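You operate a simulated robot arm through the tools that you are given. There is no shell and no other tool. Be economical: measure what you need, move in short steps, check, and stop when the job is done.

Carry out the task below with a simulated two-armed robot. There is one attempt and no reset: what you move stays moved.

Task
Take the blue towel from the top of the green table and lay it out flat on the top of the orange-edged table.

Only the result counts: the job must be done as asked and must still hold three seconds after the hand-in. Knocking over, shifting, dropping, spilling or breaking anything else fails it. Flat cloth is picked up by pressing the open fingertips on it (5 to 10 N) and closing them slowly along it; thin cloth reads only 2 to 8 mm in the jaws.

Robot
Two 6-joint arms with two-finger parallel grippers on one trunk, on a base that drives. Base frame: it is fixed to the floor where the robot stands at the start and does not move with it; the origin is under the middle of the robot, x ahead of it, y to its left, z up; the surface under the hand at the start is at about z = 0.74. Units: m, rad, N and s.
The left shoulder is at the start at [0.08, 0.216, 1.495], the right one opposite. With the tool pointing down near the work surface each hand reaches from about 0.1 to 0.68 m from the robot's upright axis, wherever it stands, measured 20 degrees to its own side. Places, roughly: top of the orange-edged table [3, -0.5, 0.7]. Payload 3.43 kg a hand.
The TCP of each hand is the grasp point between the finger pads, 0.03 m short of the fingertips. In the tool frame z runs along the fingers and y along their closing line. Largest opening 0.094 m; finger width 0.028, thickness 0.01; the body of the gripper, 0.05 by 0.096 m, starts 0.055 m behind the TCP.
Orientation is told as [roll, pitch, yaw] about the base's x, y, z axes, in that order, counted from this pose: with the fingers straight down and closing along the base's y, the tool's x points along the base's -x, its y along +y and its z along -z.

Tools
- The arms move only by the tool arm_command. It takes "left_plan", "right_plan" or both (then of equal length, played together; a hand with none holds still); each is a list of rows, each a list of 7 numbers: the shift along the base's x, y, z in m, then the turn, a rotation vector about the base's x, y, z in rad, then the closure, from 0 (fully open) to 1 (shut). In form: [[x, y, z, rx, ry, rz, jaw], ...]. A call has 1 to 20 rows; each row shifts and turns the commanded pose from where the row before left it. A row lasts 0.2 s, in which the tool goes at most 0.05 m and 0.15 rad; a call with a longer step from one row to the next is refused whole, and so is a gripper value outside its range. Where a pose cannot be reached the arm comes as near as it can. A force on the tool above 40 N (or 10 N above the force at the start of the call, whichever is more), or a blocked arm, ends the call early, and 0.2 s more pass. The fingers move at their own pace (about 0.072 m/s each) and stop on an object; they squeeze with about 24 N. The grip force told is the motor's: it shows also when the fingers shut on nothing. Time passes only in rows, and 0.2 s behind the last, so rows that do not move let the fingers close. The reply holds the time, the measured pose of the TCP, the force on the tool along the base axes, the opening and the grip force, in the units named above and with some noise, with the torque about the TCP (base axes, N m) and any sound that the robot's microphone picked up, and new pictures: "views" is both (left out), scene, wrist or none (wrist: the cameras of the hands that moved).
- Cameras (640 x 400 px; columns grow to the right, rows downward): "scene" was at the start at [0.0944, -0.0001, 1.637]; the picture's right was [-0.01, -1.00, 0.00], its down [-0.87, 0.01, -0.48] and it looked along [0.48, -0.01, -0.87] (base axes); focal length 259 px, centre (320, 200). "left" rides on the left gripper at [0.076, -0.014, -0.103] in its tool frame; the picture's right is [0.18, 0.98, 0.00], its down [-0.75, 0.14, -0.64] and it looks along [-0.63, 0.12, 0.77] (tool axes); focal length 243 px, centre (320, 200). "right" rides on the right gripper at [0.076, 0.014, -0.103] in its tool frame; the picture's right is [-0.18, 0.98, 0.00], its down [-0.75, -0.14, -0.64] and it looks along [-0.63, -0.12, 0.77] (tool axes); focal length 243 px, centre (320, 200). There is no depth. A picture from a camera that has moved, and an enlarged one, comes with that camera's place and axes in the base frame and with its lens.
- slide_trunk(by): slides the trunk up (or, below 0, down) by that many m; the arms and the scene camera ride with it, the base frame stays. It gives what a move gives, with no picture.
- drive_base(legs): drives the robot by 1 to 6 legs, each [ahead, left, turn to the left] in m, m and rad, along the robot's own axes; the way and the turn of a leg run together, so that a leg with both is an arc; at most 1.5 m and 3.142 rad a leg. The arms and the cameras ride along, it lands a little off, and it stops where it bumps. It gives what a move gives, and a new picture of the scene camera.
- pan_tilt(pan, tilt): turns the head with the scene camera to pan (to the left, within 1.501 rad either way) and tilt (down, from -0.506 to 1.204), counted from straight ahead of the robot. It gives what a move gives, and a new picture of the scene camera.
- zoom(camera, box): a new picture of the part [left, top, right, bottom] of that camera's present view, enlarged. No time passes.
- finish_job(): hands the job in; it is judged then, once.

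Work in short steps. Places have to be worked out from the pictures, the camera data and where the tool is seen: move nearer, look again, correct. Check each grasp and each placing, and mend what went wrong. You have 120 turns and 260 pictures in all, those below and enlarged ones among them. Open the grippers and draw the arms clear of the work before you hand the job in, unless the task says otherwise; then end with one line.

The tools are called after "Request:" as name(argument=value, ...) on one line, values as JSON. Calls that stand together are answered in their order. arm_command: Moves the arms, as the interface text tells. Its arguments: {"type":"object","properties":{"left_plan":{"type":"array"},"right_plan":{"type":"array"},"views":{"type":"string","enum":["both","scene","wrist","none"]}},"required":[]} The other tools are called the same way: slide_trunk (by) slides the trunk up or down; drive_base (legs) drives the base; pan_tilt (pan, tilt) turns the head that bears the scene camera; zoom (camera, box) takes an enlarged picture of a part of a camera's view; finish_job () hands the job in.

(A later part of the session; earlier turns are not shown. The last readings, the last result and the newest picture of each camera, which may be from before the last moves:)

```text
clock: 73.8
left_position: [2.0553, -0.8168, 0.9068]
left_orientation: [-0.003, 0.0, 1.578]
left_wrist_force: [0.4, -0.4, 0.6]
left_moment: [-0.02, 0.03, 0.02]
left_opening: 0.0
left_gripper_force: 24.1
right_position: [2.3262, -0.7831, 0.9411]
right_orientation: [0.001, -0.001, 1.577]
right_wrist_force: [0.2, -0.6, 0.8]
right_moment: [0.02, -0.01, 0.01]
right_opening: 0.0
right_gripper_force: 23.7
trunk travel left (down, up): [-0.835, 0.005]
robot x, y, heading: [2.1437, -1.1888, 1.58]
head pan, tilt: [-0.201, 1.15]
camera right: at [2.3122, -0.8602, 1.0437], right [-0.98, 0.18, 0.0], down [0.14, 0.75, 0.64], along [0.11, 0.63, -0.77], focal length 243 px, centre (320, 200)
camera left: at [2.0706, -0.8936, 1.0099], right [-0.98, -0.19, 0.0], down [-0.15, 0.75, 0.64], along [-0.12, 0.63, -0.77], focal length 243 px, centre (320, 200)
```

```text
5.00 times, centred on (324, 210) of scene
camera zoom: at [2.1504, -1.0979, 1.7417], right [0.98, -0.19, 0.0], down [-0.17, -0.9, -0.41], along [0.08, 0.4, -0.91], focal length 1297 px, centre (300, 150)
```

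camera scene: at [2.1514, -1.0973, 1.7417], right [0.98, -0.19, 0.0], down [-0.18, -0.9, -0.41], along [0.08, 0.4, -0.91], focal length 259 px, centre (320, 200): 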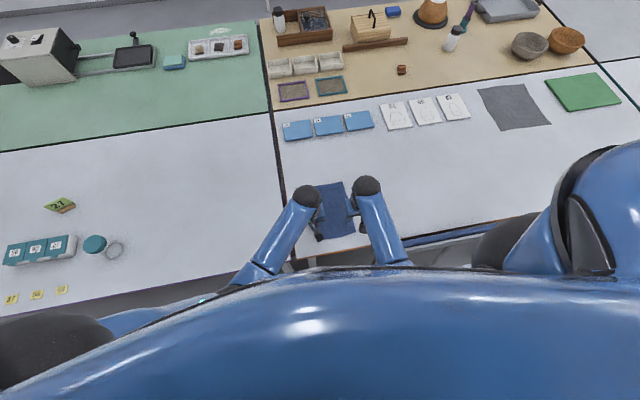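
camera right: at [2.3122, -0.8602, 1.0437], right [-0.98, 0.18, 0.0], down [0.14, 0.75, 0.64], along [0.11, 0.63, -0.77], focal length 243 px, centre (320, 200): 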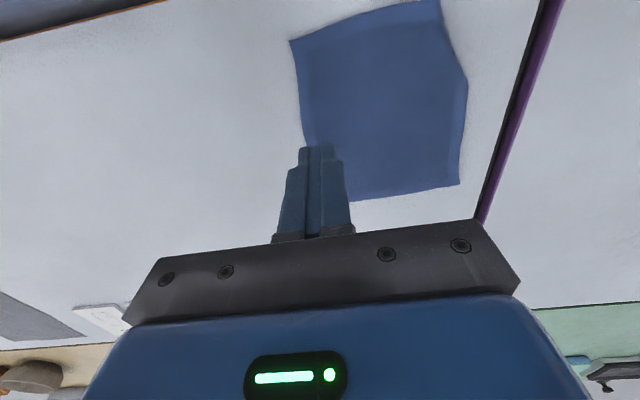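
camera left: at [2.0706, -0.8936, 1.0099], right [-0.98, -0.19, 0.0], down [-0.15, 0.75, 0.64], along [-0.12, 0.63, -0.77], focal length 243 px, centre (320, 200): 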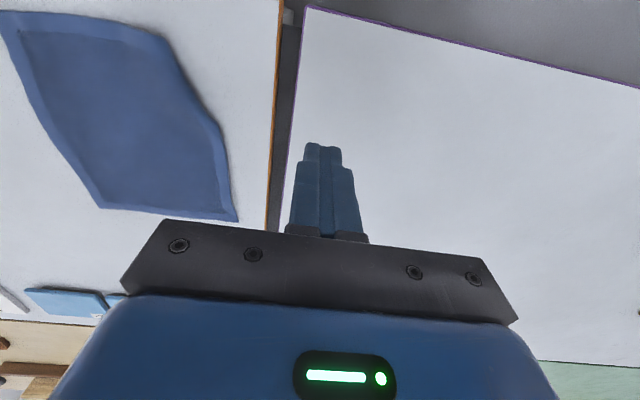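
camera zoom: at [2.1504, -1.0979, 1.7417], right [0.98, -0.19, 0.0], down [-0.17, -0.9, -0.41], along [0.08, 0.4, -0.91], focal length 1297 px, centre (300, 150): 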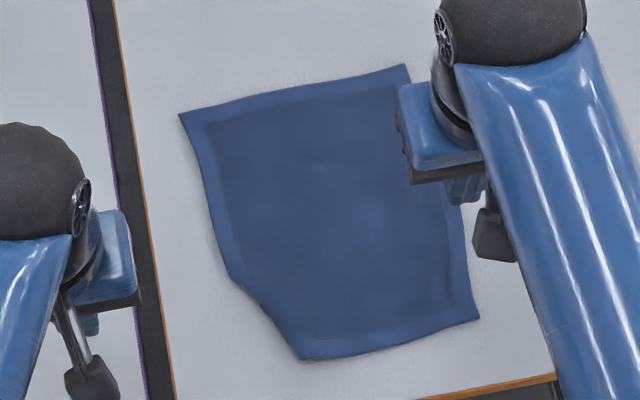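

The near-left hem vanishes along that edge: a triangular flap is tucked under. The cleanest fix is to pick up the far edge by both corners, let the towel hang so the flap falls open, and lay it again. I move over the far corners (≈(2.144,−0.605) and (2.344,−0.595)).

Request:
arm_command(left_plan=[[0.023, 0.039, 0, 0, 0, 0, 0.9], [0.023, 0.039, 0, 0, 0, 0, 0.64], [0.023, 0.039, 0, 0, 0, 0, 0.64], [0.023, 0.039, 0, 0, 0, 0, 0.64], [0.024, 0.04, 0, 0, 0, 0, 0.64], [0, 0, -0.04, 0, 0, 0, 0.64], [0, 0, -0.03, 0, 0, 0, 0.64]], right_plan=[[-0.001, 0.034, 0, 0, 0, 0, 0.9], [-0.001, 0.034, 0, 0, 0, 0, 0.64], [-0.001, 0.034, 0, 0, 0, 0, 0.64], [-0.002, 0.034, 0, 0, 0, 0, 0.64], [-0.002, 0.035, -0.02, 0, 0, 0, 0.64], [0, 0, -0.045, 0, 0, 0, 0.64], [0, 0, -0.04, 0, 0, 0, 0.64]], views="wrist")

Request:
zoom(camera="scene", box=[260, 150, 388, 230])

```text
clock: 75.4
left_position: [2.1632, -0.6362, 0.8658]
left_orientation: [-0.003, -0.007, 1.579]
left_wrist_force: [0.1, 0.7, 0.2]
left_moment: [0.04, 0.02, 0.0]
left_opening: 0.0337
left_gripper_force: 0.0
left hand out of reach, approached as far as the arm can: row 6, 7
right_position: [2.3202, -0.6107, 0.8379]
right_orientation: [-0.001, -0.005, 1.579]
right_wrist_force: [0.2, -0.1, -0.1]
right_moment: [0.02, 0.01, 0.01]
right_opening: 0.0338
right_gripper_force: 0.0
trunk travel left (down, up): [-0.835, 0.005]
robot x, y, heading: [2.1405, -1.1883, 1.578]
head pan, tilt: [-0.201, 1.15]
camera right: at [2.3048, -0.6874, 0.9393], right [-0.98, 0.18, 0.0], down [0.14, 0.75, 0.65], along [0.11, 0.64, -0.76], focal length 243 px, centre (320, 200)
camera left: at [2.1784, -0.7134, 0.9667], right [-0.98, -0.19, 0.0], down [-0.15, 0.75, 0.65], along [-0.12, 0.63, -0.76], focal length 243 px, centre (320, 200)
```

right: 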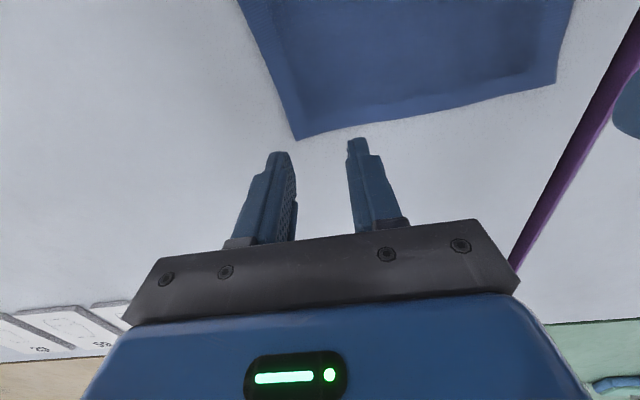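
left: 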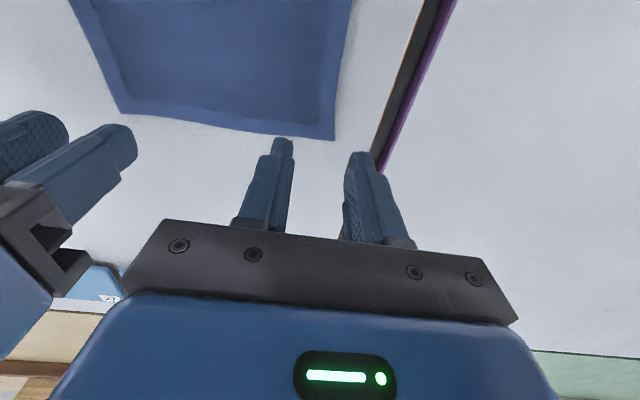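

```text
5.00 times, centred on (324, 190) of scene
camera zoom: at [2.15, -1.0991, 1.7419], right [0.98, -0.19, 0.0], down [-0.17, -0.9, -0.41], along [0.08, 0.4, -0.91], focal length 1297 px, centre (300, 250)
```

zoom: 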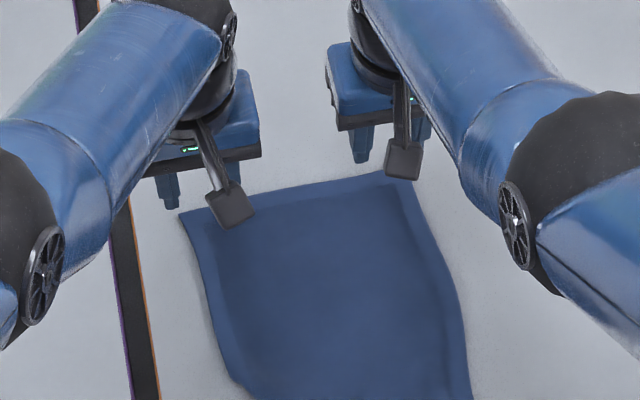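

Corners confirmed: (2.343, −0.594) and (2.143, −0.607). The left arm is at its reach limit because the trunk is high; I raise the hands 0.11 and lower the trunk 0.11.

Request:
arm_command(left_plan=[[0, 0, 0.04, 0, 0, 0, 0.64], [0, 0, 0.04, 0, 0, 0, 0.64], [0, 0, 0.03, 0, 0, 0, 0.64]], right_plan=[[0, 0, 0.045, 0, 0, 0, 0.64], [0, 0, 0.045, 0, 0, 0, 0.64], [0, 0, 0.045, 0, 0, 0, 0.64]], views="none")

Request:
slide_trunk(by=-0.11)

```text
clock: 76.2
left_position: [2.1633, -0.635, 0.974]
left_orientation: [-0.001, 0.002, 1.577]
left_wrist_force: [-0.2, 0.2, -0.3]
left_moment: [-0.02, 0.0, 0.01]
left_opening: 0.0339
left_gripper_force: 0.0
right_position: [2.3224, -0.6109, 0.9673]
right_orientation: [0.0, 0.001, 1.578]
right_wrist_force: [0.0, 0.3, -0.6]
right_moment: [-0.02, 0.0, 0.01]
right_opening: 0.0338
right_gripper_force: 0.2
trunk travel left (down, up): [-0.835, 0.005]
robot x, y, heading: [2.1434, -1.1878, 1.584]
head pan, tilt: [-0.201, 1.15]
```

```text
clock: 77.6
left_position: [2.1651, -0.6364, 0.8639]
left_orientation: [-0.001, -0.001, 1.578]
left_wrist_force: [0.6, 0.4, 0.5]
left_moment: [0.03, 0.01, 0.03]
left_opening: 0.0336
left_gripper_force: 0.0
right_position: [2.3234, -0.6104, 0.8563]
right_orientation: [0.0, -0.001, 1.579]
right_wrist_force: [0.4, -0.2, -0.2]
right_moment: [0.01, 0.02, -0.02]
right_opening: 0.0338
right_gripper_force: 0.1
trunk travel left (down, up): [-0.725, 0.115]
robot x, y, heading: [2.142, -1.1871, 1.583]
head pan, tilt: [-0.201, 1.15]
```

Now I descend over the two far corners.

Request:
arm_command(left_plan=[[0.009, 0.012, -0.02, 0, 0, 0, 0.64], [0, 0, -0.03, 0, 0, 0, 0.64], [0, 0, -0.03, 0, 0, 0, 0.64]], right_plan=[[-0.011, -0.002, -0.02, 0, 0, 0, 0.64], [0, 0, -0.03, 0, 0, 0, 0.64], [0, 0, -0.022, 0, 0, 0, 0.64]], views="wrist")

```text
clock: 78.4
left_position: [2.1749, -0.6254, 0.7835]
left_orientation: [-0.001, -0.003, 1.577]
left_wrist_force: [0.4, 0.2, -0.6]
left_moment: [-0.02, 0.01, -0.01]
left_opening: 0.0338
left_gripper_force: 0.0
right_position: [2.3098, -0.6117, 0.7846]
right_orientation: [0.001, -0.002, 1.577]
right_wrist_force: [0.3, 0.2, 0.3]
right_moment: [0.04, -0.01, 0.0]
right_opening: 0.0336
right_gripper_force: 0.0
trunk travel left (down, up): [-0.725, 0.115]
robot x, y, heading: [2.1416, -1.1827, 1.574]
head pan, tilt: [-0.201, 1.15]
camera right: at [2.2952, -0.6886, 0.8875], right [-0.98, 0.18, 0.0], down [0.14, 0.75, 0.64], along [0.11, 0.63, -0.77], focal length 243 px, centre (320, 200)
camera left: at [2.1903, -0.7013, 0.8853], right [-0.98, -0.19, 0.0], down [-0.15, 0.75, 0.64], along [-0.12, 0.63, -0.77], focal length 243 px, centre (320, 200)
```

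right: 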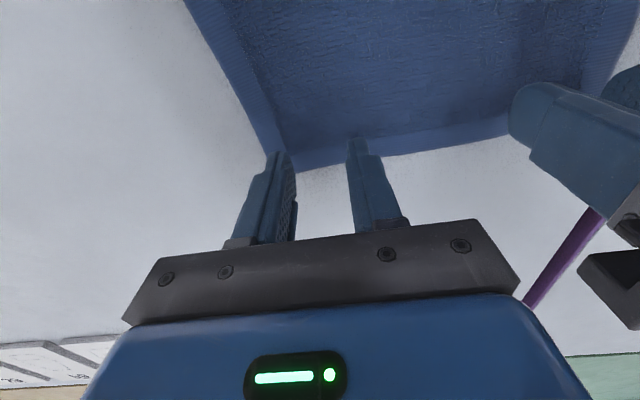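
left: 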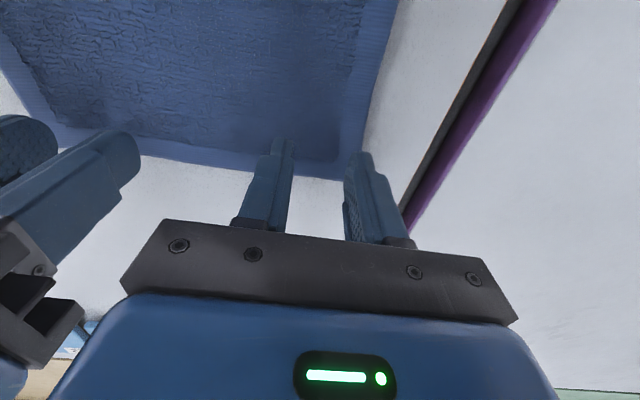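

Corners appear at (2.332, −0.600) and (2.144, −0.614); I nudge both hands slightly inward and press.

Request:
arm_command(left_plan=[[0.003, -0.005, 0, 0, 0, 0, 0.64], [0, 0, -0.006, 0, 0, 0, 0.64], [0, 0, -0.004, 0, 0, 0, 0.64], [0, 0, 0, 0, 0, 0, 0.64]], right_plan=[[-0.006, -0.007, 0, 0, 0, 0, 0.64], [0, 0, -0.006, 0, 0, 0, 0.64], [0, 0, -0.005, 0, 0, 0, 0.64], [0, 0, 0, 0, 0, 0, 0.64]], views="none")

```text
clock: 79.4
left_position: [2.1768, -0.6302, 0.7733]
left_orientation: [-0.002, -0.003, 1.579]
left_wrist_force: [-0.1, 0.4, 4.4]
left_moment: [0.02, 0.02, -0.03]
left_opening: 0.034
left_gripper_force: 0.0
right_position: [2.3046, -0.6218, 0.7748]
right_orientation: [-0.001, -0.003, 1.579]
right_wrist_force: [0.5, 0.7, 1.2]
right_moment: [0.02, -0.01, -0.03]
right_opening: 0.034
right_gripper_force: 0.1
trunk travel left (down, up): [-0.725, 0.115]
robot x, y, heading: [2.1451, -1.185, 1.573]
head pan, tilt: [-0.201, 1.15]
```

Left 4 N, right about to touch. I press each to ~10 N and close slowly.

Request:
arm_command(left_plan=[[0, 0, -0.0015, 0, 0, 0, 0.64], [0, 0, 0, 0, 0, 0, 0.68], [0, 0, 0, 0, 0, 0, 0.72], [0, 0, 0, 0, 0, 0, 0.76], [0, 0, 0, 0, 0, 0, 0.8], [0, 0, 0, 0, 0, 0, 0.84], [0, 0, 0, 0, 0, 0, 0.88], [0, 0, 0, 0, 0, 0, 0.92], [0, 0, 0, 0, 0, 0, 0.96], [0, 0, 0, 0, 0, 0, 1], [0, 0, 0, 0, 0, 0, 1]], right_plan=[[0, 0, -0.0025, 0, 0, 0, 0.64], [0, 0, 0, 0, 0, 0, 0.68], [0, 0, 0, 0, 0, 0, 0.72], [0, 0, 0, 0, 0, 0, 0.76], [0, 0, 0, 0, 0, 0, 0.8], [0, 0, 0, 0, 0, 0, 0.84], [0, 0, 0, 0, 0, 0, 0.88], [0, 0, 0, 0, 0, 0, 0.92], [0, 0, 0, 0, 0, 0, 0.96], [0, 0, 0, 0, 0, 0, 1], [0, 0, 0, 0, 0, 0, 1]], views="wrist")

```text
clock: 81.8
left_position: [2.1769, -0.6306, 0.7731]
left_orientation: [0.0, -0.002, 1.578]
left_wrist_force: [2.0, 1.9, 11.8]
left_moment: [0.03, -0.07, 0.05]
left_opening: 0.0044
left_gripper_force: 24.4
right_position: [2.3041, -0.6213, 0.7744]
right_orientation: [0.0, -0.003, 1.576]
right_wrist_force: [0.2, -0.5, 5.4]
right_moment: [0.03, -0.02, 0.01]
right_opening: 0.0
right_gripper_force: 23.7
trunk travel left (down, up): [-0.725, 0.115]
robot x, y, heading: [2.1425, -1.1858, 1.581]
head pan, tilt: [-0.201, 1.15]
camera right: at [2.2907, -0.698, 0.8762], right [-0.98, 0.18, 0.0], down [0.14, 0.75, 0.64], along [0.11, 0.63, -0.76], focal length 243 px, centre (320, 200)
camera left: at [2.1929, -0.7067, 0.8754], right [-0.98, -0.19, 0.0], down [-0.15, 0.75, 0.64], along [-0.12, 0.63, -0.76], focal length 243 px, centre (320, 200)
```

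right: 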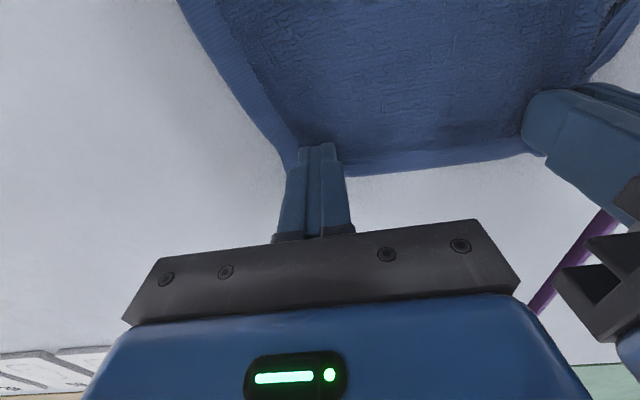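
left: 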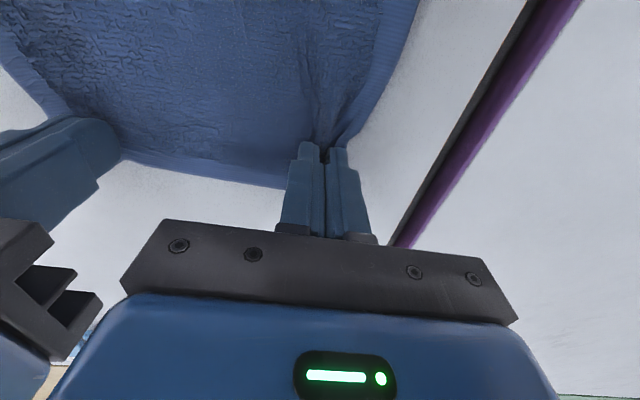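

Left holds (4.4 mm); right slipped. I reopen the right, shift it 1.2 cm inward and 8 mm nearer, and press again.

Request:
arm_command(right_plan=[[0, 0, 0.01, 0, 0, 0, 1], [-0.01, -0.008, 0, 0, 0, 0, 0.64], [0, 0, 0, 0, 0, 0, 0.64], [0, 0, -0.007, 0, 0, 0, 0.64], [0, 0, -0.005, 0, 0, 0, 0.64], [0, 0, 0, 0, 0, 0, 0.64]], views="wrist")

```text
clock: 83.2
left_position: [2.1775, -0.6322, 0.7731]
left_orientation: [0.0, -0.003, 1.577]
left_wrist_force: [-0.3, 0.2, 8.1]
left_moment: [0.03, 0.02, 0.02]
left_opening: 0.0044
left_gripper_force: 24.4
right_position: [2.2957, -0.6282, 0.7719]
right_orientation: [0.001, -0.009, 1.575]
right_wrist_force: [3.9, -0.5, 24.0]
right_moment: [-0.03, -0.25, 0.0]
right_opening: 0.0339
right_gripper_force: 0.1
trunk travel left (down, up): [-0.725, 0.115]
robot x, y, heading: [2.1431, -1.1845, 1.578]
head pan, tilt: [-0.201, 1.15]
camera right: at [2.2806, -0.7053, 0.8749], right [-0.98, 0.18, 0.0], down [0.14, 0.75, 0.65], along [0.11, 0.64, -0.76], focal length 243 px, centre (320, 200)
```

right: 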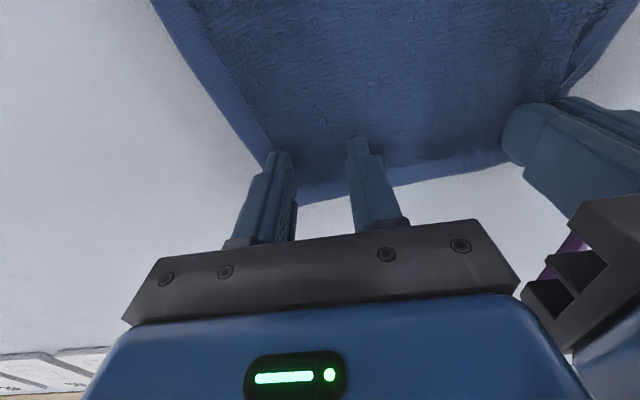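

24 N is a bit much; I ease up 1.5 mm and close.

Request:
arm_command(right_plan=[[0, 0, 0.0015, 0, 0, 0, 0.64], [0, 0, 0, 0, 0, 0, 0.68], [0, 0, 0, 0, 0, 0, 0.72], [0, 0, 0, 0, 0, 0, 0.76], [0, 0, 0, 0, 0, 0, 0.8], [0, 0, 0, 0, 0, 0, 0.84], [0, 0, 0, 0, 0, 0, 0.88], [0, 0, 0, 0, 0, 0, 0.92], [0, 0, 0, 0, 0, 0, 0.96], [0, 0, 0, 0, 0, 0, 1], [0, 0, 0, 0, 0, 0, 1]], views="wrist")

```text
clock: 85.6
left_position: [2.1775, -0.6311, 0.7756]
left_orientation: [-0.005, -0.004, 1.579]
left_wrist_force: [13.8, 0.9, 1.9]
left_moment: [-0.01, -0.4, 0.1]
left_opening: 0.004
left_gripper_force: 23.7
right_position: [2.294, -0.6298, 0.7717]
right_orientation: [0.0, -0.006, 1.576]
right_wrist_force: [-15.0, -2.2, 24.7]
right_moment: [-0.1, 0.4, 0.09]
right_opening: 0.0045
right_gripper_force: 23.7
trunk travel left (down, up): [-0.725, 0.115]
robot x, y, heading: [2.1409, -1.1872, 1.579]
head pan, tilt: [-0.201, 1.15]
camera right: at [2.2795, -0.7067, 0.8752], right [-0.98, 0.18, 0.0], down [0.14, 0.75, 0.65], along [0.11, 0.64, -0.76], focal length 243 px, centre (320, 200)
```

right: 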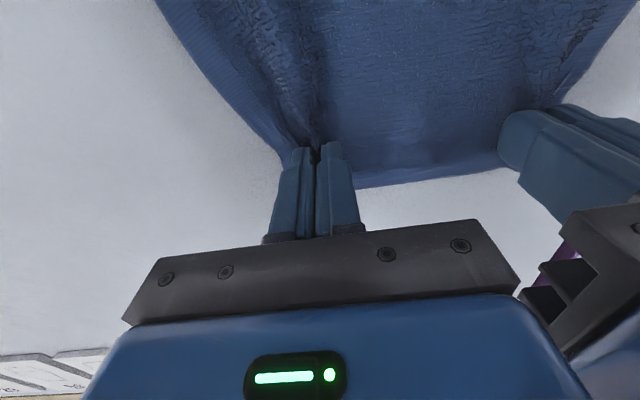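

Both hold now (4.0 and 4.5 mm). I lift, easing tension, then raise the trunk to get the whole towel hanging.

Request:
arm_command(left_plan=[[0.002, 0, 0.015, 0, 0, 0, 1], [0, 0, 0.02, 0, 0, 0, 1], [0, -0.01, 0.03, 0, 0, 0, 1], [0, -0.01, 0.03, 0, 0, 0, 1], [0, -0.01, 0.03, 0, 0, 0, 1], [0, -0.01, 0.025, 0, 0, 0, 1]], right_plan=[[-0.002, 0, 0.015, 0, 0, 0, 1], [0, 0, 0.02, 0, 0, 0, 1], [0, -0.01, 0.03, 0, 0, 0, 1], [0, -0.01, 0.03, 0, 0, 0, 1], [0, -0.01, 0.03, 0, 0, 0, 1], [0, -0.01, 0.025, 0, 0, 0, 1]], views="none")

Request:
slide_trunk(by=0.11)

Request:
zoom(camera="right", box=[0, 0, 640, 400])

Request:
zoom(camera="left", box=[0, 0, 640, 400])

Request:
zoom(camera="scene", box=[240, 120, 400, 220])

```text
clock: 87.0
left_position: [2.1788, -0.6705, 0.9243]
left_orientation: [-0.002, -0.003, 1.578]
left_wrist_force: [11.0, 0.6, -0.2]
left_moment: [0.07, -0.34, 0.1]
left_opening: 0.0044
left_gripper_force: 23.9
right_position: [2.2931, -0.6697, 0.9228]
right_orientation: [0.002, -0.002, 1.578]
right_wrist_force: [-10.9, -1.8, -0.1]
right_moment: [-0.07, 0.36, 0.05]
right_opening: 0.0042
right_gripper_force: 24.5
trunk travel left (down, up): [-0.725, 0.115]
robot x, y, heading: [2.1431, -1.1869, 1.573]
head pan, tilt: [-0.201, 1.15]
```

```text
clock: 88.4
left_position: [2.178, -0.6687, 1.0345]
left_orientation: [0.001, -0.002, 1.578]
left_wrist_force: [10.6, 1.1, 0.6]
left_moment: [0.02, -0.33, 0.1]
left_opening: 0.0043
left_gripper_force: 23.4
right_position: [2.295, -0.6677, 1.0322]
right_orientation: [0.001, -0.002, 1.578]
right_wrist_force: [-11.7, -0.8, -0.3]
right_moment: [-0.03, 0.3, 0.07]
right_opening: 0.0041
right_gripper_force: 24.1
trunk travel left (down, up): [-0.835, 0.005]
robot x, y, heading: [2.1434, -1.1875, 1.581]
head pan, tilt: [-0.201, 1.15]
```

```text
1.00 times, centred on (320, 200) of right (not enlarged: the box is as wide or as high as the picture)
camera zoom: at [2.2793, -0.7444, 1.1347], right [-0.98, 0.18, 0.0], down [0.14, 0.75, 0.64], along [0.11, 0.63, -0.77], focal length 243 px, centre (320, 200)
```

zoom: 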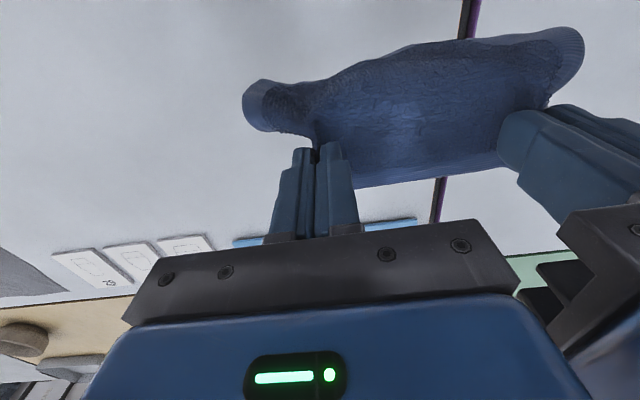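

```text
1.00 times, centred on (320, 200) of left (not enlarged: the box is as wide or as high as the picture)
camera zoom: at [2.1933, -0.7457, 1.1361], right [-0.98, -0.19, 0.0], down [-0.15, 0.75, 0.64], along [-0.12, 0.63, -0.77], focal length 243 px, centre (320, 200)
```

zoom: 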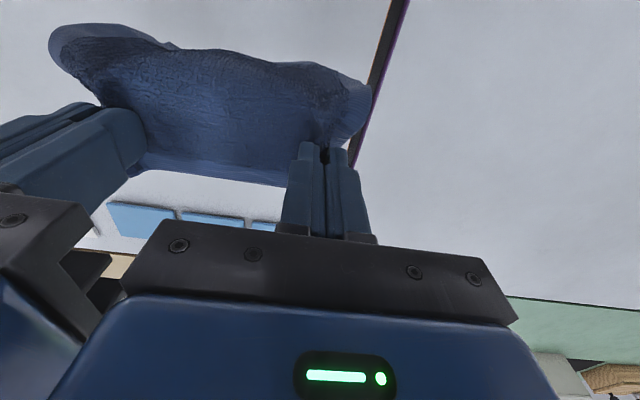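

```text
4.00 times, centred on (320, 170) of scene
camera zoom: at [2.1523, -1.0965, 1.7416], right [0.98, -0.19, 0.0], down [-0.18, -0.9, -0.41], along [0.08, 0.4, -0.91], focal length 1038 px, centre (320, 320)
```

zoom: 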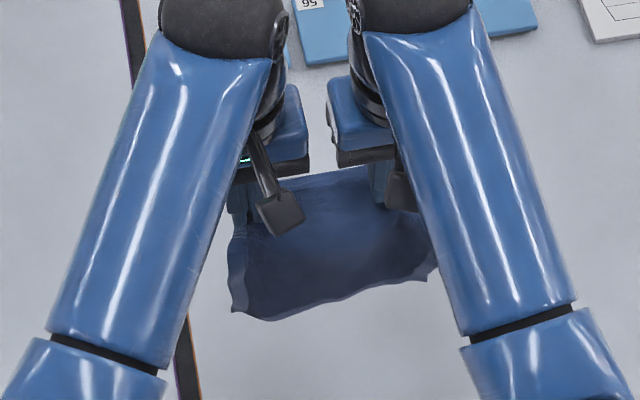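

The towel hangs full and the bottom edge looks full width (≈0.195), so the flap fell open. I carry it back so its bottom edge hangs at y≈−0.84, keeping height.

Request:
arm_command(left_plan=[[0.003, -0.02, 0, 0, 0, 0, 1], [0, -0.022, 0, 0, 0, 0, 1], [0, -0.022, 0, 0, 0, 0, 1], [0, -0.022, 0, 0, 0, 0, 1], [0, -0.022, 0, 0, 0, 0, 1], [0, -0.022, 0, 0, 0, 0, 1], [0, -0.022, 0, 0, 0, 0, 1], [0, -0.02, 0, 0, 0, 0, 1], [0, 0, 0, 0, 0, 0, 1], [0, 0, 0, 0, 0, 0, 1]], right_plan=[[0, -0.02, 0, 0, 0, 0, 1], [0, -0.022, 0, 0, 0, 0, 1], [0, -0.022, 0, 0, 0, 0, 1], [0, -0.022, 0, 0, 0, 0, 1], [0, -0.022, 0, 0, 0, 0, 1], [0, -0.022, 0, 0, 0, 0, 1], [0, -0.022, 0, 0, 0, 0, 1], [0, -0.02, 0, 0, 0, 0, 1], [0, 0, 0, 0, 0, 0, 1], [0, 0, 0, 0, 0, 0, 1]])

Request:
zoom(camera="scene", box=[240, 160, 400, 260])

```text
clock: 90.6
left_position: [2.1813, -0.8388, 1.0339]
left_orientation: [0.001, -0.002, 1.578]
left_wrist_force: [4.7, 0.7, 0.1]
left_moment: [0.01, -0.17, 0.04]
left_opening: 0.004
left_gripper_force: 24.2
right_position: [2.295, -0.838, 1.0319]
right_orientation: [-0.001, -0.002, 1.578]
right_wrist_force: [-4.9, -1.1, -1.2]
right_moment: [-0.05, 0.15, 0.05]
right_opening: 0.0041
right_gripper_force: 23.6
trunk travel left (down, up): [-0.835, 0.005]
robot x, y, heading: [2.1409, -1.1847, 1.578]
head pan, tilt: [-0.201, 1.15]
camera scene: at [2.1522, -1.0954, 1.7416], right [0.98, -0.19, 0.0], down [-0.18, -0.9, -0.41], along [0.08, 0.4, -0.91], focal length 259 px, centre (320, 200)
camera right: at [2.2802, -0.9152, 1.1336], right [-0.98, 0.18, 0.0], down [0.14, 0.75, 0.64], along [0.11, 0.63, -0.77], focal length 243 px, centre (320, 200)
camera left: at [2.1967, -0.9161, 1.1369], right [-0.98, -0.19, 0.0], down [-0.15, 0.75, 0.64], along [-0.12, 0.63, -0.77], focal length 243 px, centre (320, 200)
```

scene: 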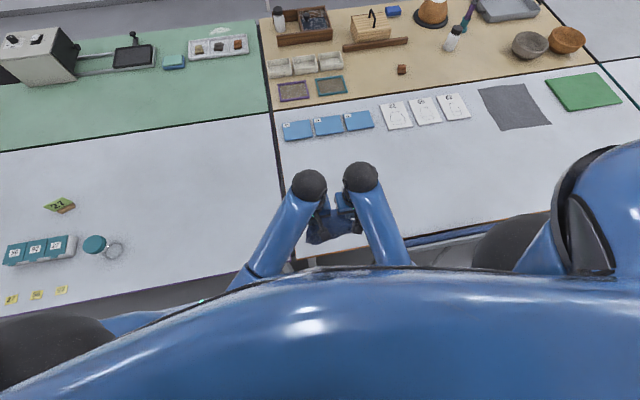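
right: 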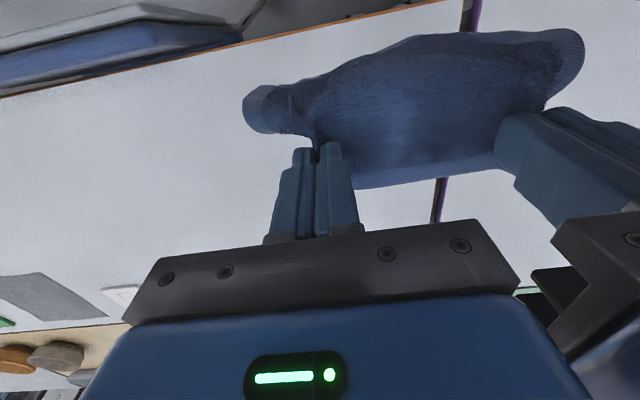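
left: 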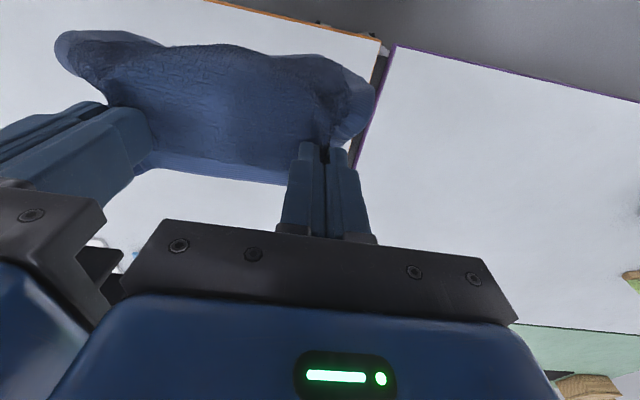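

```text
4.00 times, centred on (320, 210) of scene
camera zoom: at [2.1522, -1.0954, 1.7416], right [0.98, -0.19, 0.0], down [-0.18, -0.9, -0.41], along [0.08, 0.4, -0.91], focal length 1038 px, centre (320, 160)
```

zoom: 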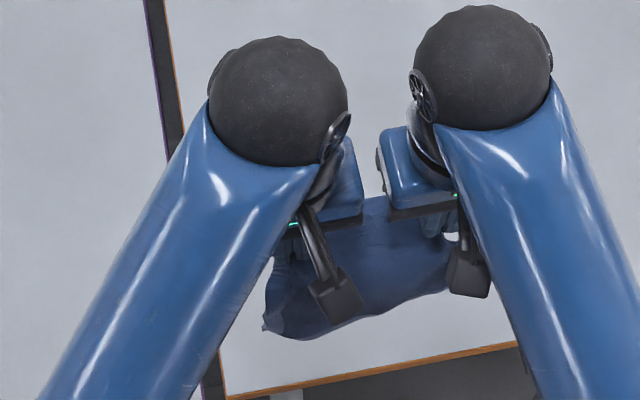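

I look closely at the hanging left bottom corner before laying.

Request:
zoom(camera="left", box=[40, 20, 400, 245])

Request:
zoom(camera="scene", box=[290, 200, 370, 250])

```text
1.78 times, centred on (220, 132) of left
camera zoom: at [2.1967, -0.9161, 1.1369], right [-0.98, -0.19, 0.0], down [-0.15, 0.75, 0.64], along [-0.12, 0.63, -0.77], focal length 431 px, centre (498, 320)
```

zoom: 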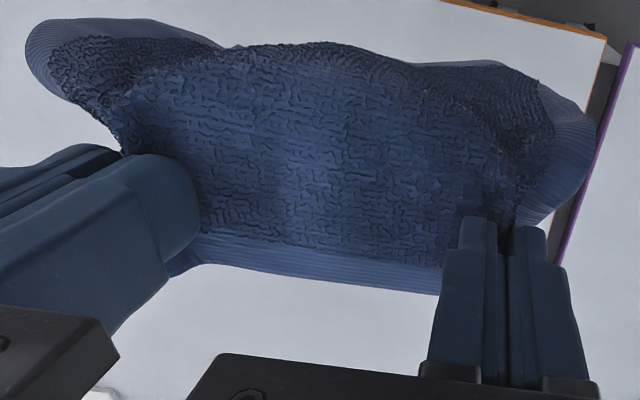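

```text
8.00 times, centred on (330, 225) of scene
camera zoom: at [2.1522, -1.0954, 1.7416], right [0.98, -0.19, 0.0], down [-0.18, -0.9, -0.41], along [0.08, 0.4, -0.91], focal length 2076 px, centre (240, 0)
```

zoom: 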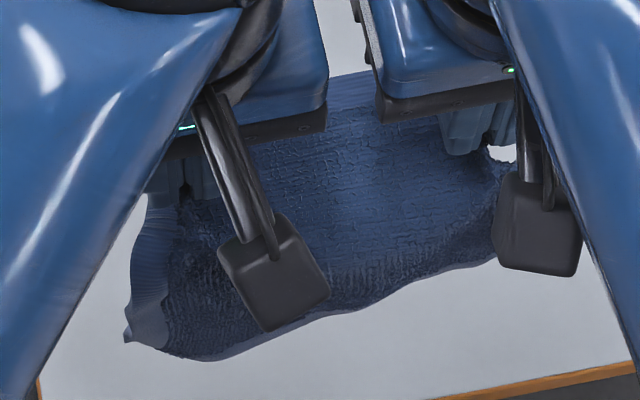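

The sides curl toward the robot, which when laid away from it ends up on top and will fall open. I begin the lay: lower until the bottom edge touches, then move away while sinking.

Request:
arm_command(left_plan=[[0, 0.006, -0.02, 0, 0, 0, 1], [0, 0.006, -0.025, 0, 0, 0, 1], [0, 0.012, -0.006, 0, 0, 0, 1], [0, 0.02, -0.006, 0, 0, 0, 1], [0, 0.02, -0.008, 0, 0, 0, 1], [0, 0.02, -0.01, 0, 0, 0, 1]], right_plan=[[0, 0.006, -0.02, 0, 0, 0, 1], [0, 0.006, -0.025, 0, 0, 0, 1], [0, 0.012, -0.006, 0, 0, 0, 1], [0, 0.02, -0.006, 0, 0, 0, 1], [0, 0.02, -0.008, 0, 0, 0, 1], [0, 0.02, -0.01, 0, 0, 0, 1]], views="wrist")

Request:
zoom(camera="scene", box=[260, 170, 388, 250])

```text
clock: 92.0
left_position: [2.1791, -0.7553, 0.959]
left_orientation: [-0.001, -0.001, 1.576]
left_wrist_force: [12.6, 0.9, -0.5]
left_moment: [0.02, -0.37, 0.08]
left_opening: 0.0041
left_gripper_force: 23.6
right_position: [2.2958, -0.7567, 0.9572]
right_orientation: [0.001, -0.001, 1.578]
right_wrist_force: [-12.5, -0.6, 0.2]
right_moment: [-0.08, 0.36, 0.06]
right_opening: 0.0042
right_gripper_force: 24.0
trunk travel left (down, up): [-0.835, 0.005]
robot x, y, heading: [2.1437, -1.1841, 1.574]
head pan, tilt: [-0.201, 1.15]
camera right: at [2.281, -0.8329, 1.06], right [-0.98, 0.18, 0.0], down [0.14, 0.75, 0.64], along [0.11, 0.63, -0.77], focal length 243 px, centre (320, 200)
camera left: at [2.1943, -0.8333, 1.0618], right [-0.98, -0.19, 0.0], down [-0.15, 0.75, 0.64], along [-0.12, 0.63, -0.77], focal length 243 px, centre (320, 200)
```

right: 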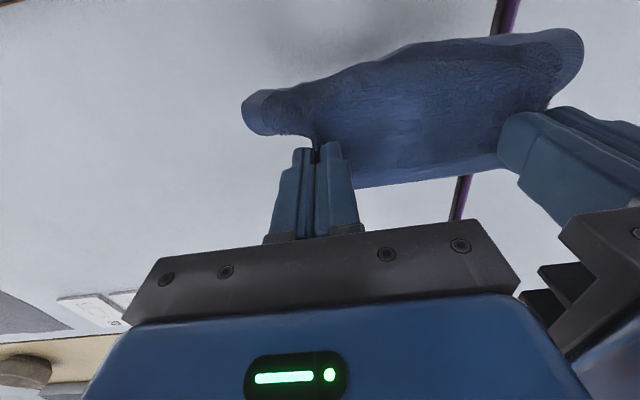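
left: 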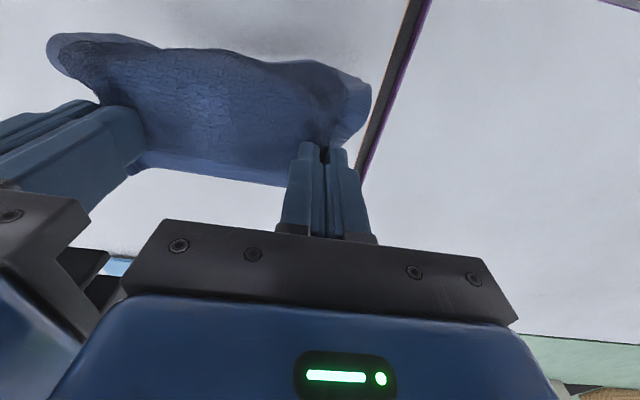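

```text
5.00 times, centred on (324, 210) of scene
camera zoom: at [2.1524, -1.0946, 1.7416], right [0.98, -0.19, 0.0], down [-0.18, -0.9, -0.41], along [0.08, 0.4, -0.91], focal length 1297 px, centre (300, 150)
```

zoom: 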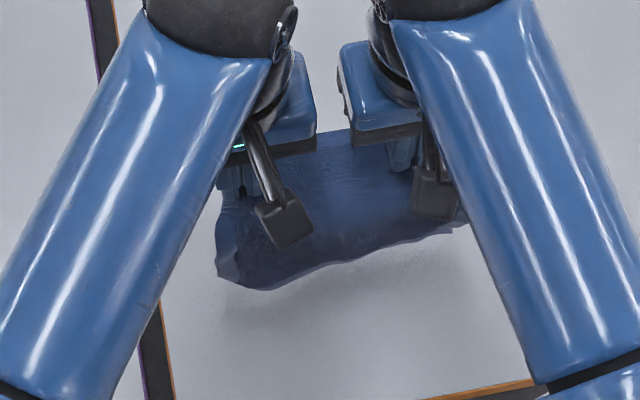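

The bottom edge still floats (shorter hanging length than assumed, it moved along with the hands). I go back to y≈−0.84 slightly raised, then lower there.

Request:
arm_command(left_plan=[[0, -0.01, 0.02, 0, 0, 0, 1], [0.003, -0.025, 0, 0, 0, 0, 1], [0, -0.025, 0, 0, 0, 0, 1], [0, -0.025, 0, 0, 0, 0, 1], [0, 0, 0, 0, 0, 0, 1], [0, 0, -0.02, 0, 0, 0, 1], [0, 0, -0.015, 0, 0, 0, 1], [0, 0, 0, 0, 0, 0, 1]], right_plan=[[0, -0.01, 0.02, 0, 0, 0, 1], [0, -0.025, 0, 0, 0, 0, 1], [0, -0.025, 0, 0, 0, 0, 1], [0, -0.025, 0, 0, 0, 0, 1], [0, 0, 0, 0, 0, 0, 1], [0, 0, -0.02, 0, 0, 0, 1], [0, 0, -0.015, 0, 0, 0, 1], [0, 0, 0, 0, 0, 0, 1]], views="wrist")

Request:
zoom(camera="scene", box=[260, 180, 388, 260])

```text
clock: 93.8
left_position: [2.1811, -0.8435, 0.9426]
left_orientation: [0.001, -0.002, 1.577]
left_wrist_force: [2.0, 0.2, -0.7]
left_moment: [0.05, -0.11, 0.01]
left_opening: 0.0042
left_gripper_force: 23.6
right_position: [2.292, -0.8401, 0.9432]
right_orientation: [0.0, -0.003, 1.579]
right_wrist_force: [-3.3, -0.4, 0.9]
right_moment: [0.01, 0.03, 0.02]
right_opening: 0.0038
right_gripper_force: 23.6
trunk travel left (down, up): [-0.835, 0.005]
robot x, y, heading: [2.1435, -1.1878, 1.579]
head pan, tilt: [-0.201, 1.15]
camera right: at [2.2783, -0.9157, 1.0454], right [-0.98, 0.18, 0.0], down [0.14, 0.75, 0.64], along [0.11, 0.63, -0.77], focal length 243 px, centre (320, 200)
camera left: at [2.1968, -0.92, 1.0452], right [-0.98, -0.19, 0.0], down [-0.15, 0.75, 0.64], along [-0.12, 0.63, -0.77], focal length 243 px, centre (320, 200)
```

right: 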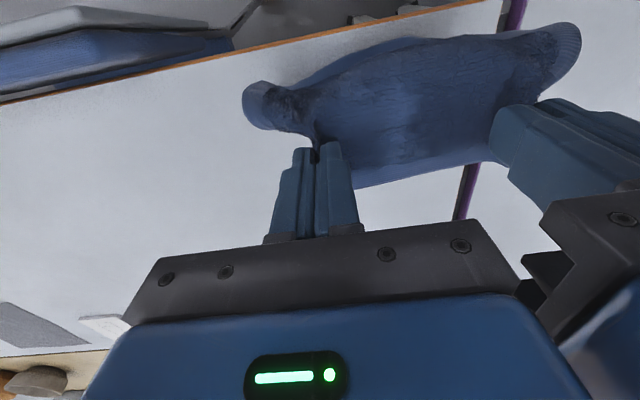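
left: 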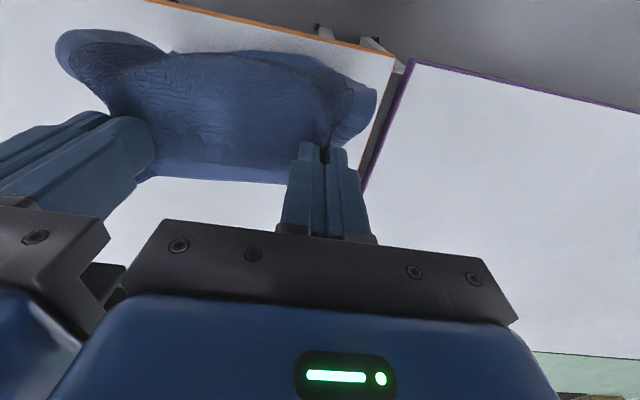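

```text
5.00 times, centred on (324, 220) of scene
camera zoom: at [2.1522, -1.0973, 1.7417], right [0.98, -0.19, 0.0], down [-0.18, -0.9, -0.41], along [0.08, 0.4, -0.91], focal length 1297 px, centre (300, 100)
```

zoom: 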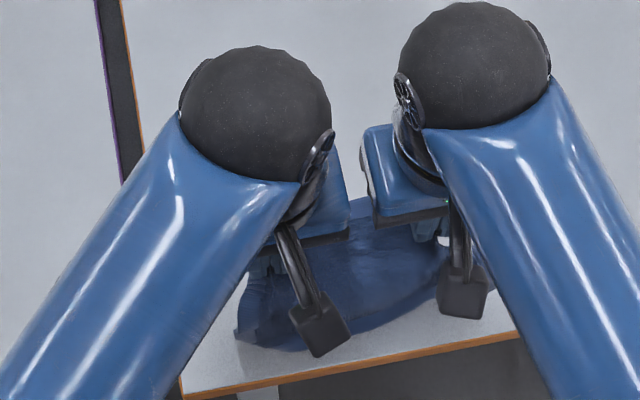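

The bottom now touches, kicked out close to the table edge (y≈−0.87 vs edge −0.89). I raise slightly, shift 3 cm away, touch again and begin laying away.

Request:
arm_command(left_plan=[[0, 0.005, 0.02, 0, 0, 0, 1], [0, 0.015, 0, 0, 0, 0, 1], [0, 0.015, 0, 0, 0, 0, 1], [0, 0, 0, 0, 0, 0, 1], [0, 0.004, -0.012, 0, 0, 0, 1], [0, 0.008, -0.012, 0, 0, 0, 1], [0, 0.015, -0.005, 0, 0, 0, 1], [0, 0.018, -0.008, 0, 0, 0, 1]], right_plan=[[0, 0.005, 0.02, 0, 0, 0, 1], [0, 0.015, 0, 0, 0, 0, 1], [0, 0.015, 0, 0, 0, 0, 1], [0, 0, 0, 0, 0, 0, 1], [0, 0.004, -0.012, 0, 0, 0, 1], [0, 0.008, -0.012, 0, 0, 0, 1], [0, 0.015, -0.005, 0, 0, 0, 1], [0, 0.018, -0.008, 0, 0, 0, 1]], views="wrist")

Request:
zoom(camera="scene", box=[260, 180, 388, 260])

```text
clock: 95.6
left_position: [2.1813, -0.7596, 0.9261]
left_orientation: [-0.001, 0.001, 1.578]
left_wrist_force: [2.3, 0.2, 1.0]
left_moment: [0.01, -0.09, 0.06]
left_opening: 0.004
left_gripper_force: 23.6
right_position: [2.2941, -0.7599, 0.9238]
right_orientation: [0.0, 0.0, 1.579]
right_wrist_force: [-2.6, 0.4, 0.1]
right_moment: [-0.02, 0.09, 0.01]
right_opening: 0.0042
right_gripper_force: 23.9
trunk travel left (down, up): [-0.835, 0.005]
robot x, y, heading: [2.1419, -1.186, 1.577]
head pan, tilt: [-0.201, 1.15]
camera right: at [2.2799, -0.8362, 1.0275], right [-0.98, 0.18, 0.0], down [0.14, 0.75, 0.64], along [0.11, 0.63, -0.77], focal length 243 px, centre (320, 200)
camera left: at [2.1975, -0.8368, 1.0287], right [-0.98, -0.19, 0.0], down [-0.15, 0.75, 0.64], along [-0.12, 0.63, -0.77], focal length 243 px, centre (320, 200)
```

right: 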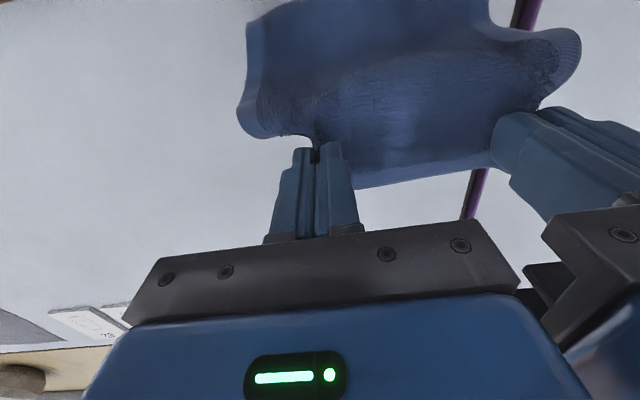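
left: 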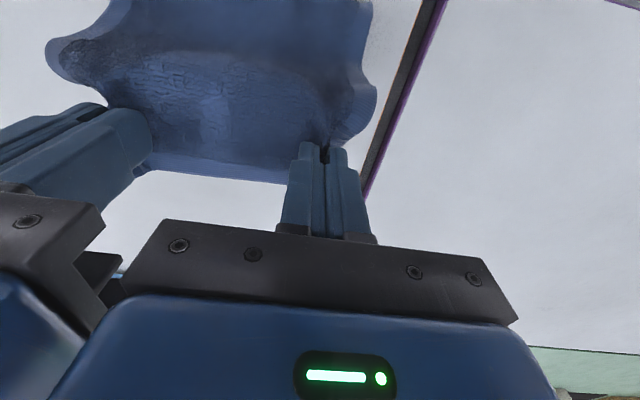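

```text
5.00 times, centred on (324, 220) of scene
camera zoom: at [2.1523, -1.0949, 1.7416], right [0.98, -0.19, 0.0], down [-0.18, -0.9, -0.41], along [0.08, 0.4, -0.91], focal length 1297 px, centre (300, 100)
```

zoom: 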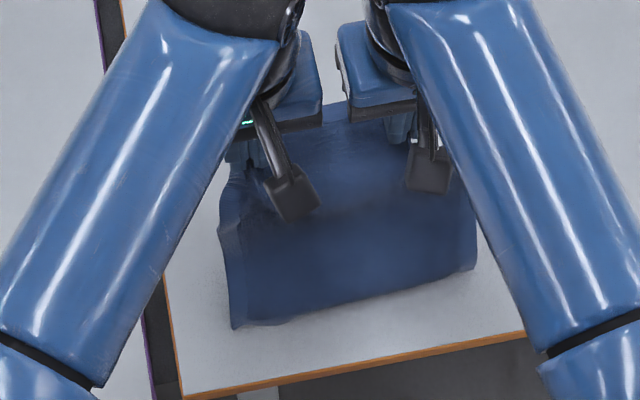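

Very good: near edge lies at y≈−0.834 at full width and the cloth spreads well. I continue away and down.

Request:
arm_command(left_plan=[[0, 0.018, -0.012, 0, 0, 0, 1], [0, 0.018, -0.015, 0, 0, 0, 1]], right_plan=[[0, 0.018, -0.012, 0, 0, 0, 1], [0, 0.018, -0.015, 0, 0, 0, 1]], views="none")

Request:
slide_trunk(by=-0.055)

Request:
arm_command(left_plan=[[0, 0.02, -0.005, 0, 0, 0, 1], [0, 0.02, -0.012, 0, 0, 0, 1], [0, 0.015, -0.015, 0, 0, 0, 1]], right_plan=[[0, 0.02, -0.005, 0, 0, 0, 1], [0, 0.02, -0.012, 0, 0, 0, 1], [0, 0.015, -0.015, 0, 0, 0, 1]], views="wrist")

Request:
zoom(camera="scene", box=[260, 160, 388, 240])

```text
clock: 96.2
left_position: [2.1827, -0.7241, 0.9004]
left_orientation: [0.0, -0.001, 1.578]
left_wrist_force: [2.4, -0.2, -0.8]
left_moment: [0.01, -0.04, 0.02]
left_opening: 0.0039
left_gripper_force: 23.9
right_position: [2.2943, -0.7227, 0.8964]
right_orientation: [0.001, 0.002, 1.576]
right_wrist_force: [-2.4, -0.6, 0.1]
right_moment: [-0.03, 0.03, 0.01]
right_opening: 0.0041
right_gripper_force: 24.2
trunk travel left (down, up): [-0.835, 0.005]
robot x, y, heading: [2.1454, -1.1888, 1.579]
head pan, tilt: [-0.201, 1.15]
```

```text
clock: 97.2
left_position: [2.1837, -0.7278, 0.8467]
left_orientation: [0.0, -0.004, 1.576]
left_wrist_force: [1.7, -0.6, 0.3]
left_moment: [-0.02, -0.05, 0.02]
left_opening: 0.004
left_gripper_force: 23.9
right_position: [2.2927, -0.7246, 0.8415]
right_orientation: [0.0, -0.003, 1.577]
right_wrist_force: [-2.9, -0.5, 0.5]
right_moment: [-0.01, 0.04, 0.0]
right_opening: 0.0039
right_gripper_force: 24.0
trunk travel left (down, up): [-0.78, 0.06]
robot x, y, heading: [2.1407, -1.1875, 1.581]
head pan, tilt: [-0.201, 1.15]
```

```text
clock: 98.0
left_position: [2.184, -0.6689, 0.8114]
left_orientation: [0.0, 0.002, 1.577]
left_wrist_force: [1.2, 0.3, -0.9]
left_moment: [0.03, 0.01, -0.02]
left_opening: 0.004
left_gripper_force: 23.6
right_position: [2.2928, -0.6679, 0.8081]
right_orientation: [-0.001, -0.003, 1.578]
right_wrist_force: [-0.8, 0.4, 0.0]
right_moment: [0.03, 0.01, 0.01]
right_opening: 0.0039
right_gripper_force: 23.8
trunk travel left (down, up): [-0.78, 0.06]
robot x, y, heading: [2.1457, -1.1881, 1.585]
head pan, tilt: [-0.201, 1.15]
camera right: at [2.2781, -0.744, 0.9105], right [-0.98, 0.18, 0.0], down [0.14, 0.75, 0.64], along [0.11, 0.63, -0.77], focal length 243 px, centre (320, 200)
camera left: at [2.199, -0.7449, 0.9136], right [-0.98, -0.19, 0.0], down [-0.15, 0.75, 0.64], along [-0.12, 0.63, -0.77], focal length 243 px, centre (320, 200)
```

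right: 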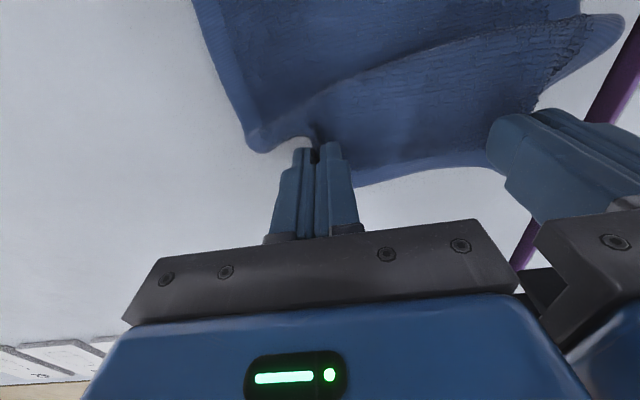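
left: 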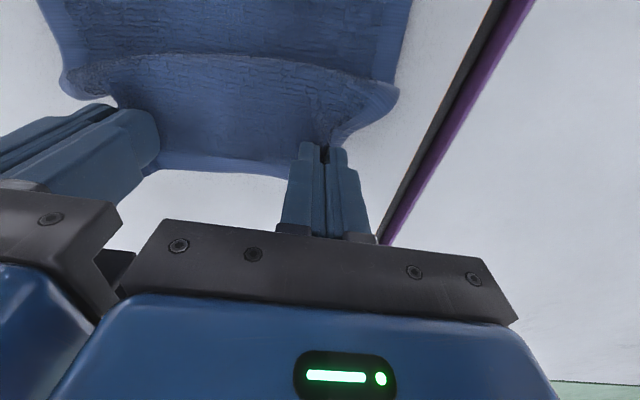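

```text
5.00 times, centred on (324, 200) of scene
camera zoom: at [2.1526, -1.0952, 1.6866], right [0.98, -0.19, 0.0], down [-0.18, -0.9, -0.41], along [0.08, 0.4, -0.91], focal length 1297 px, centre (300, 200)
```

zoom: 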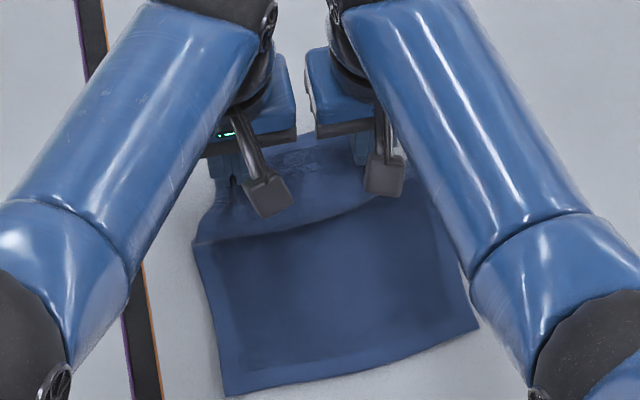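

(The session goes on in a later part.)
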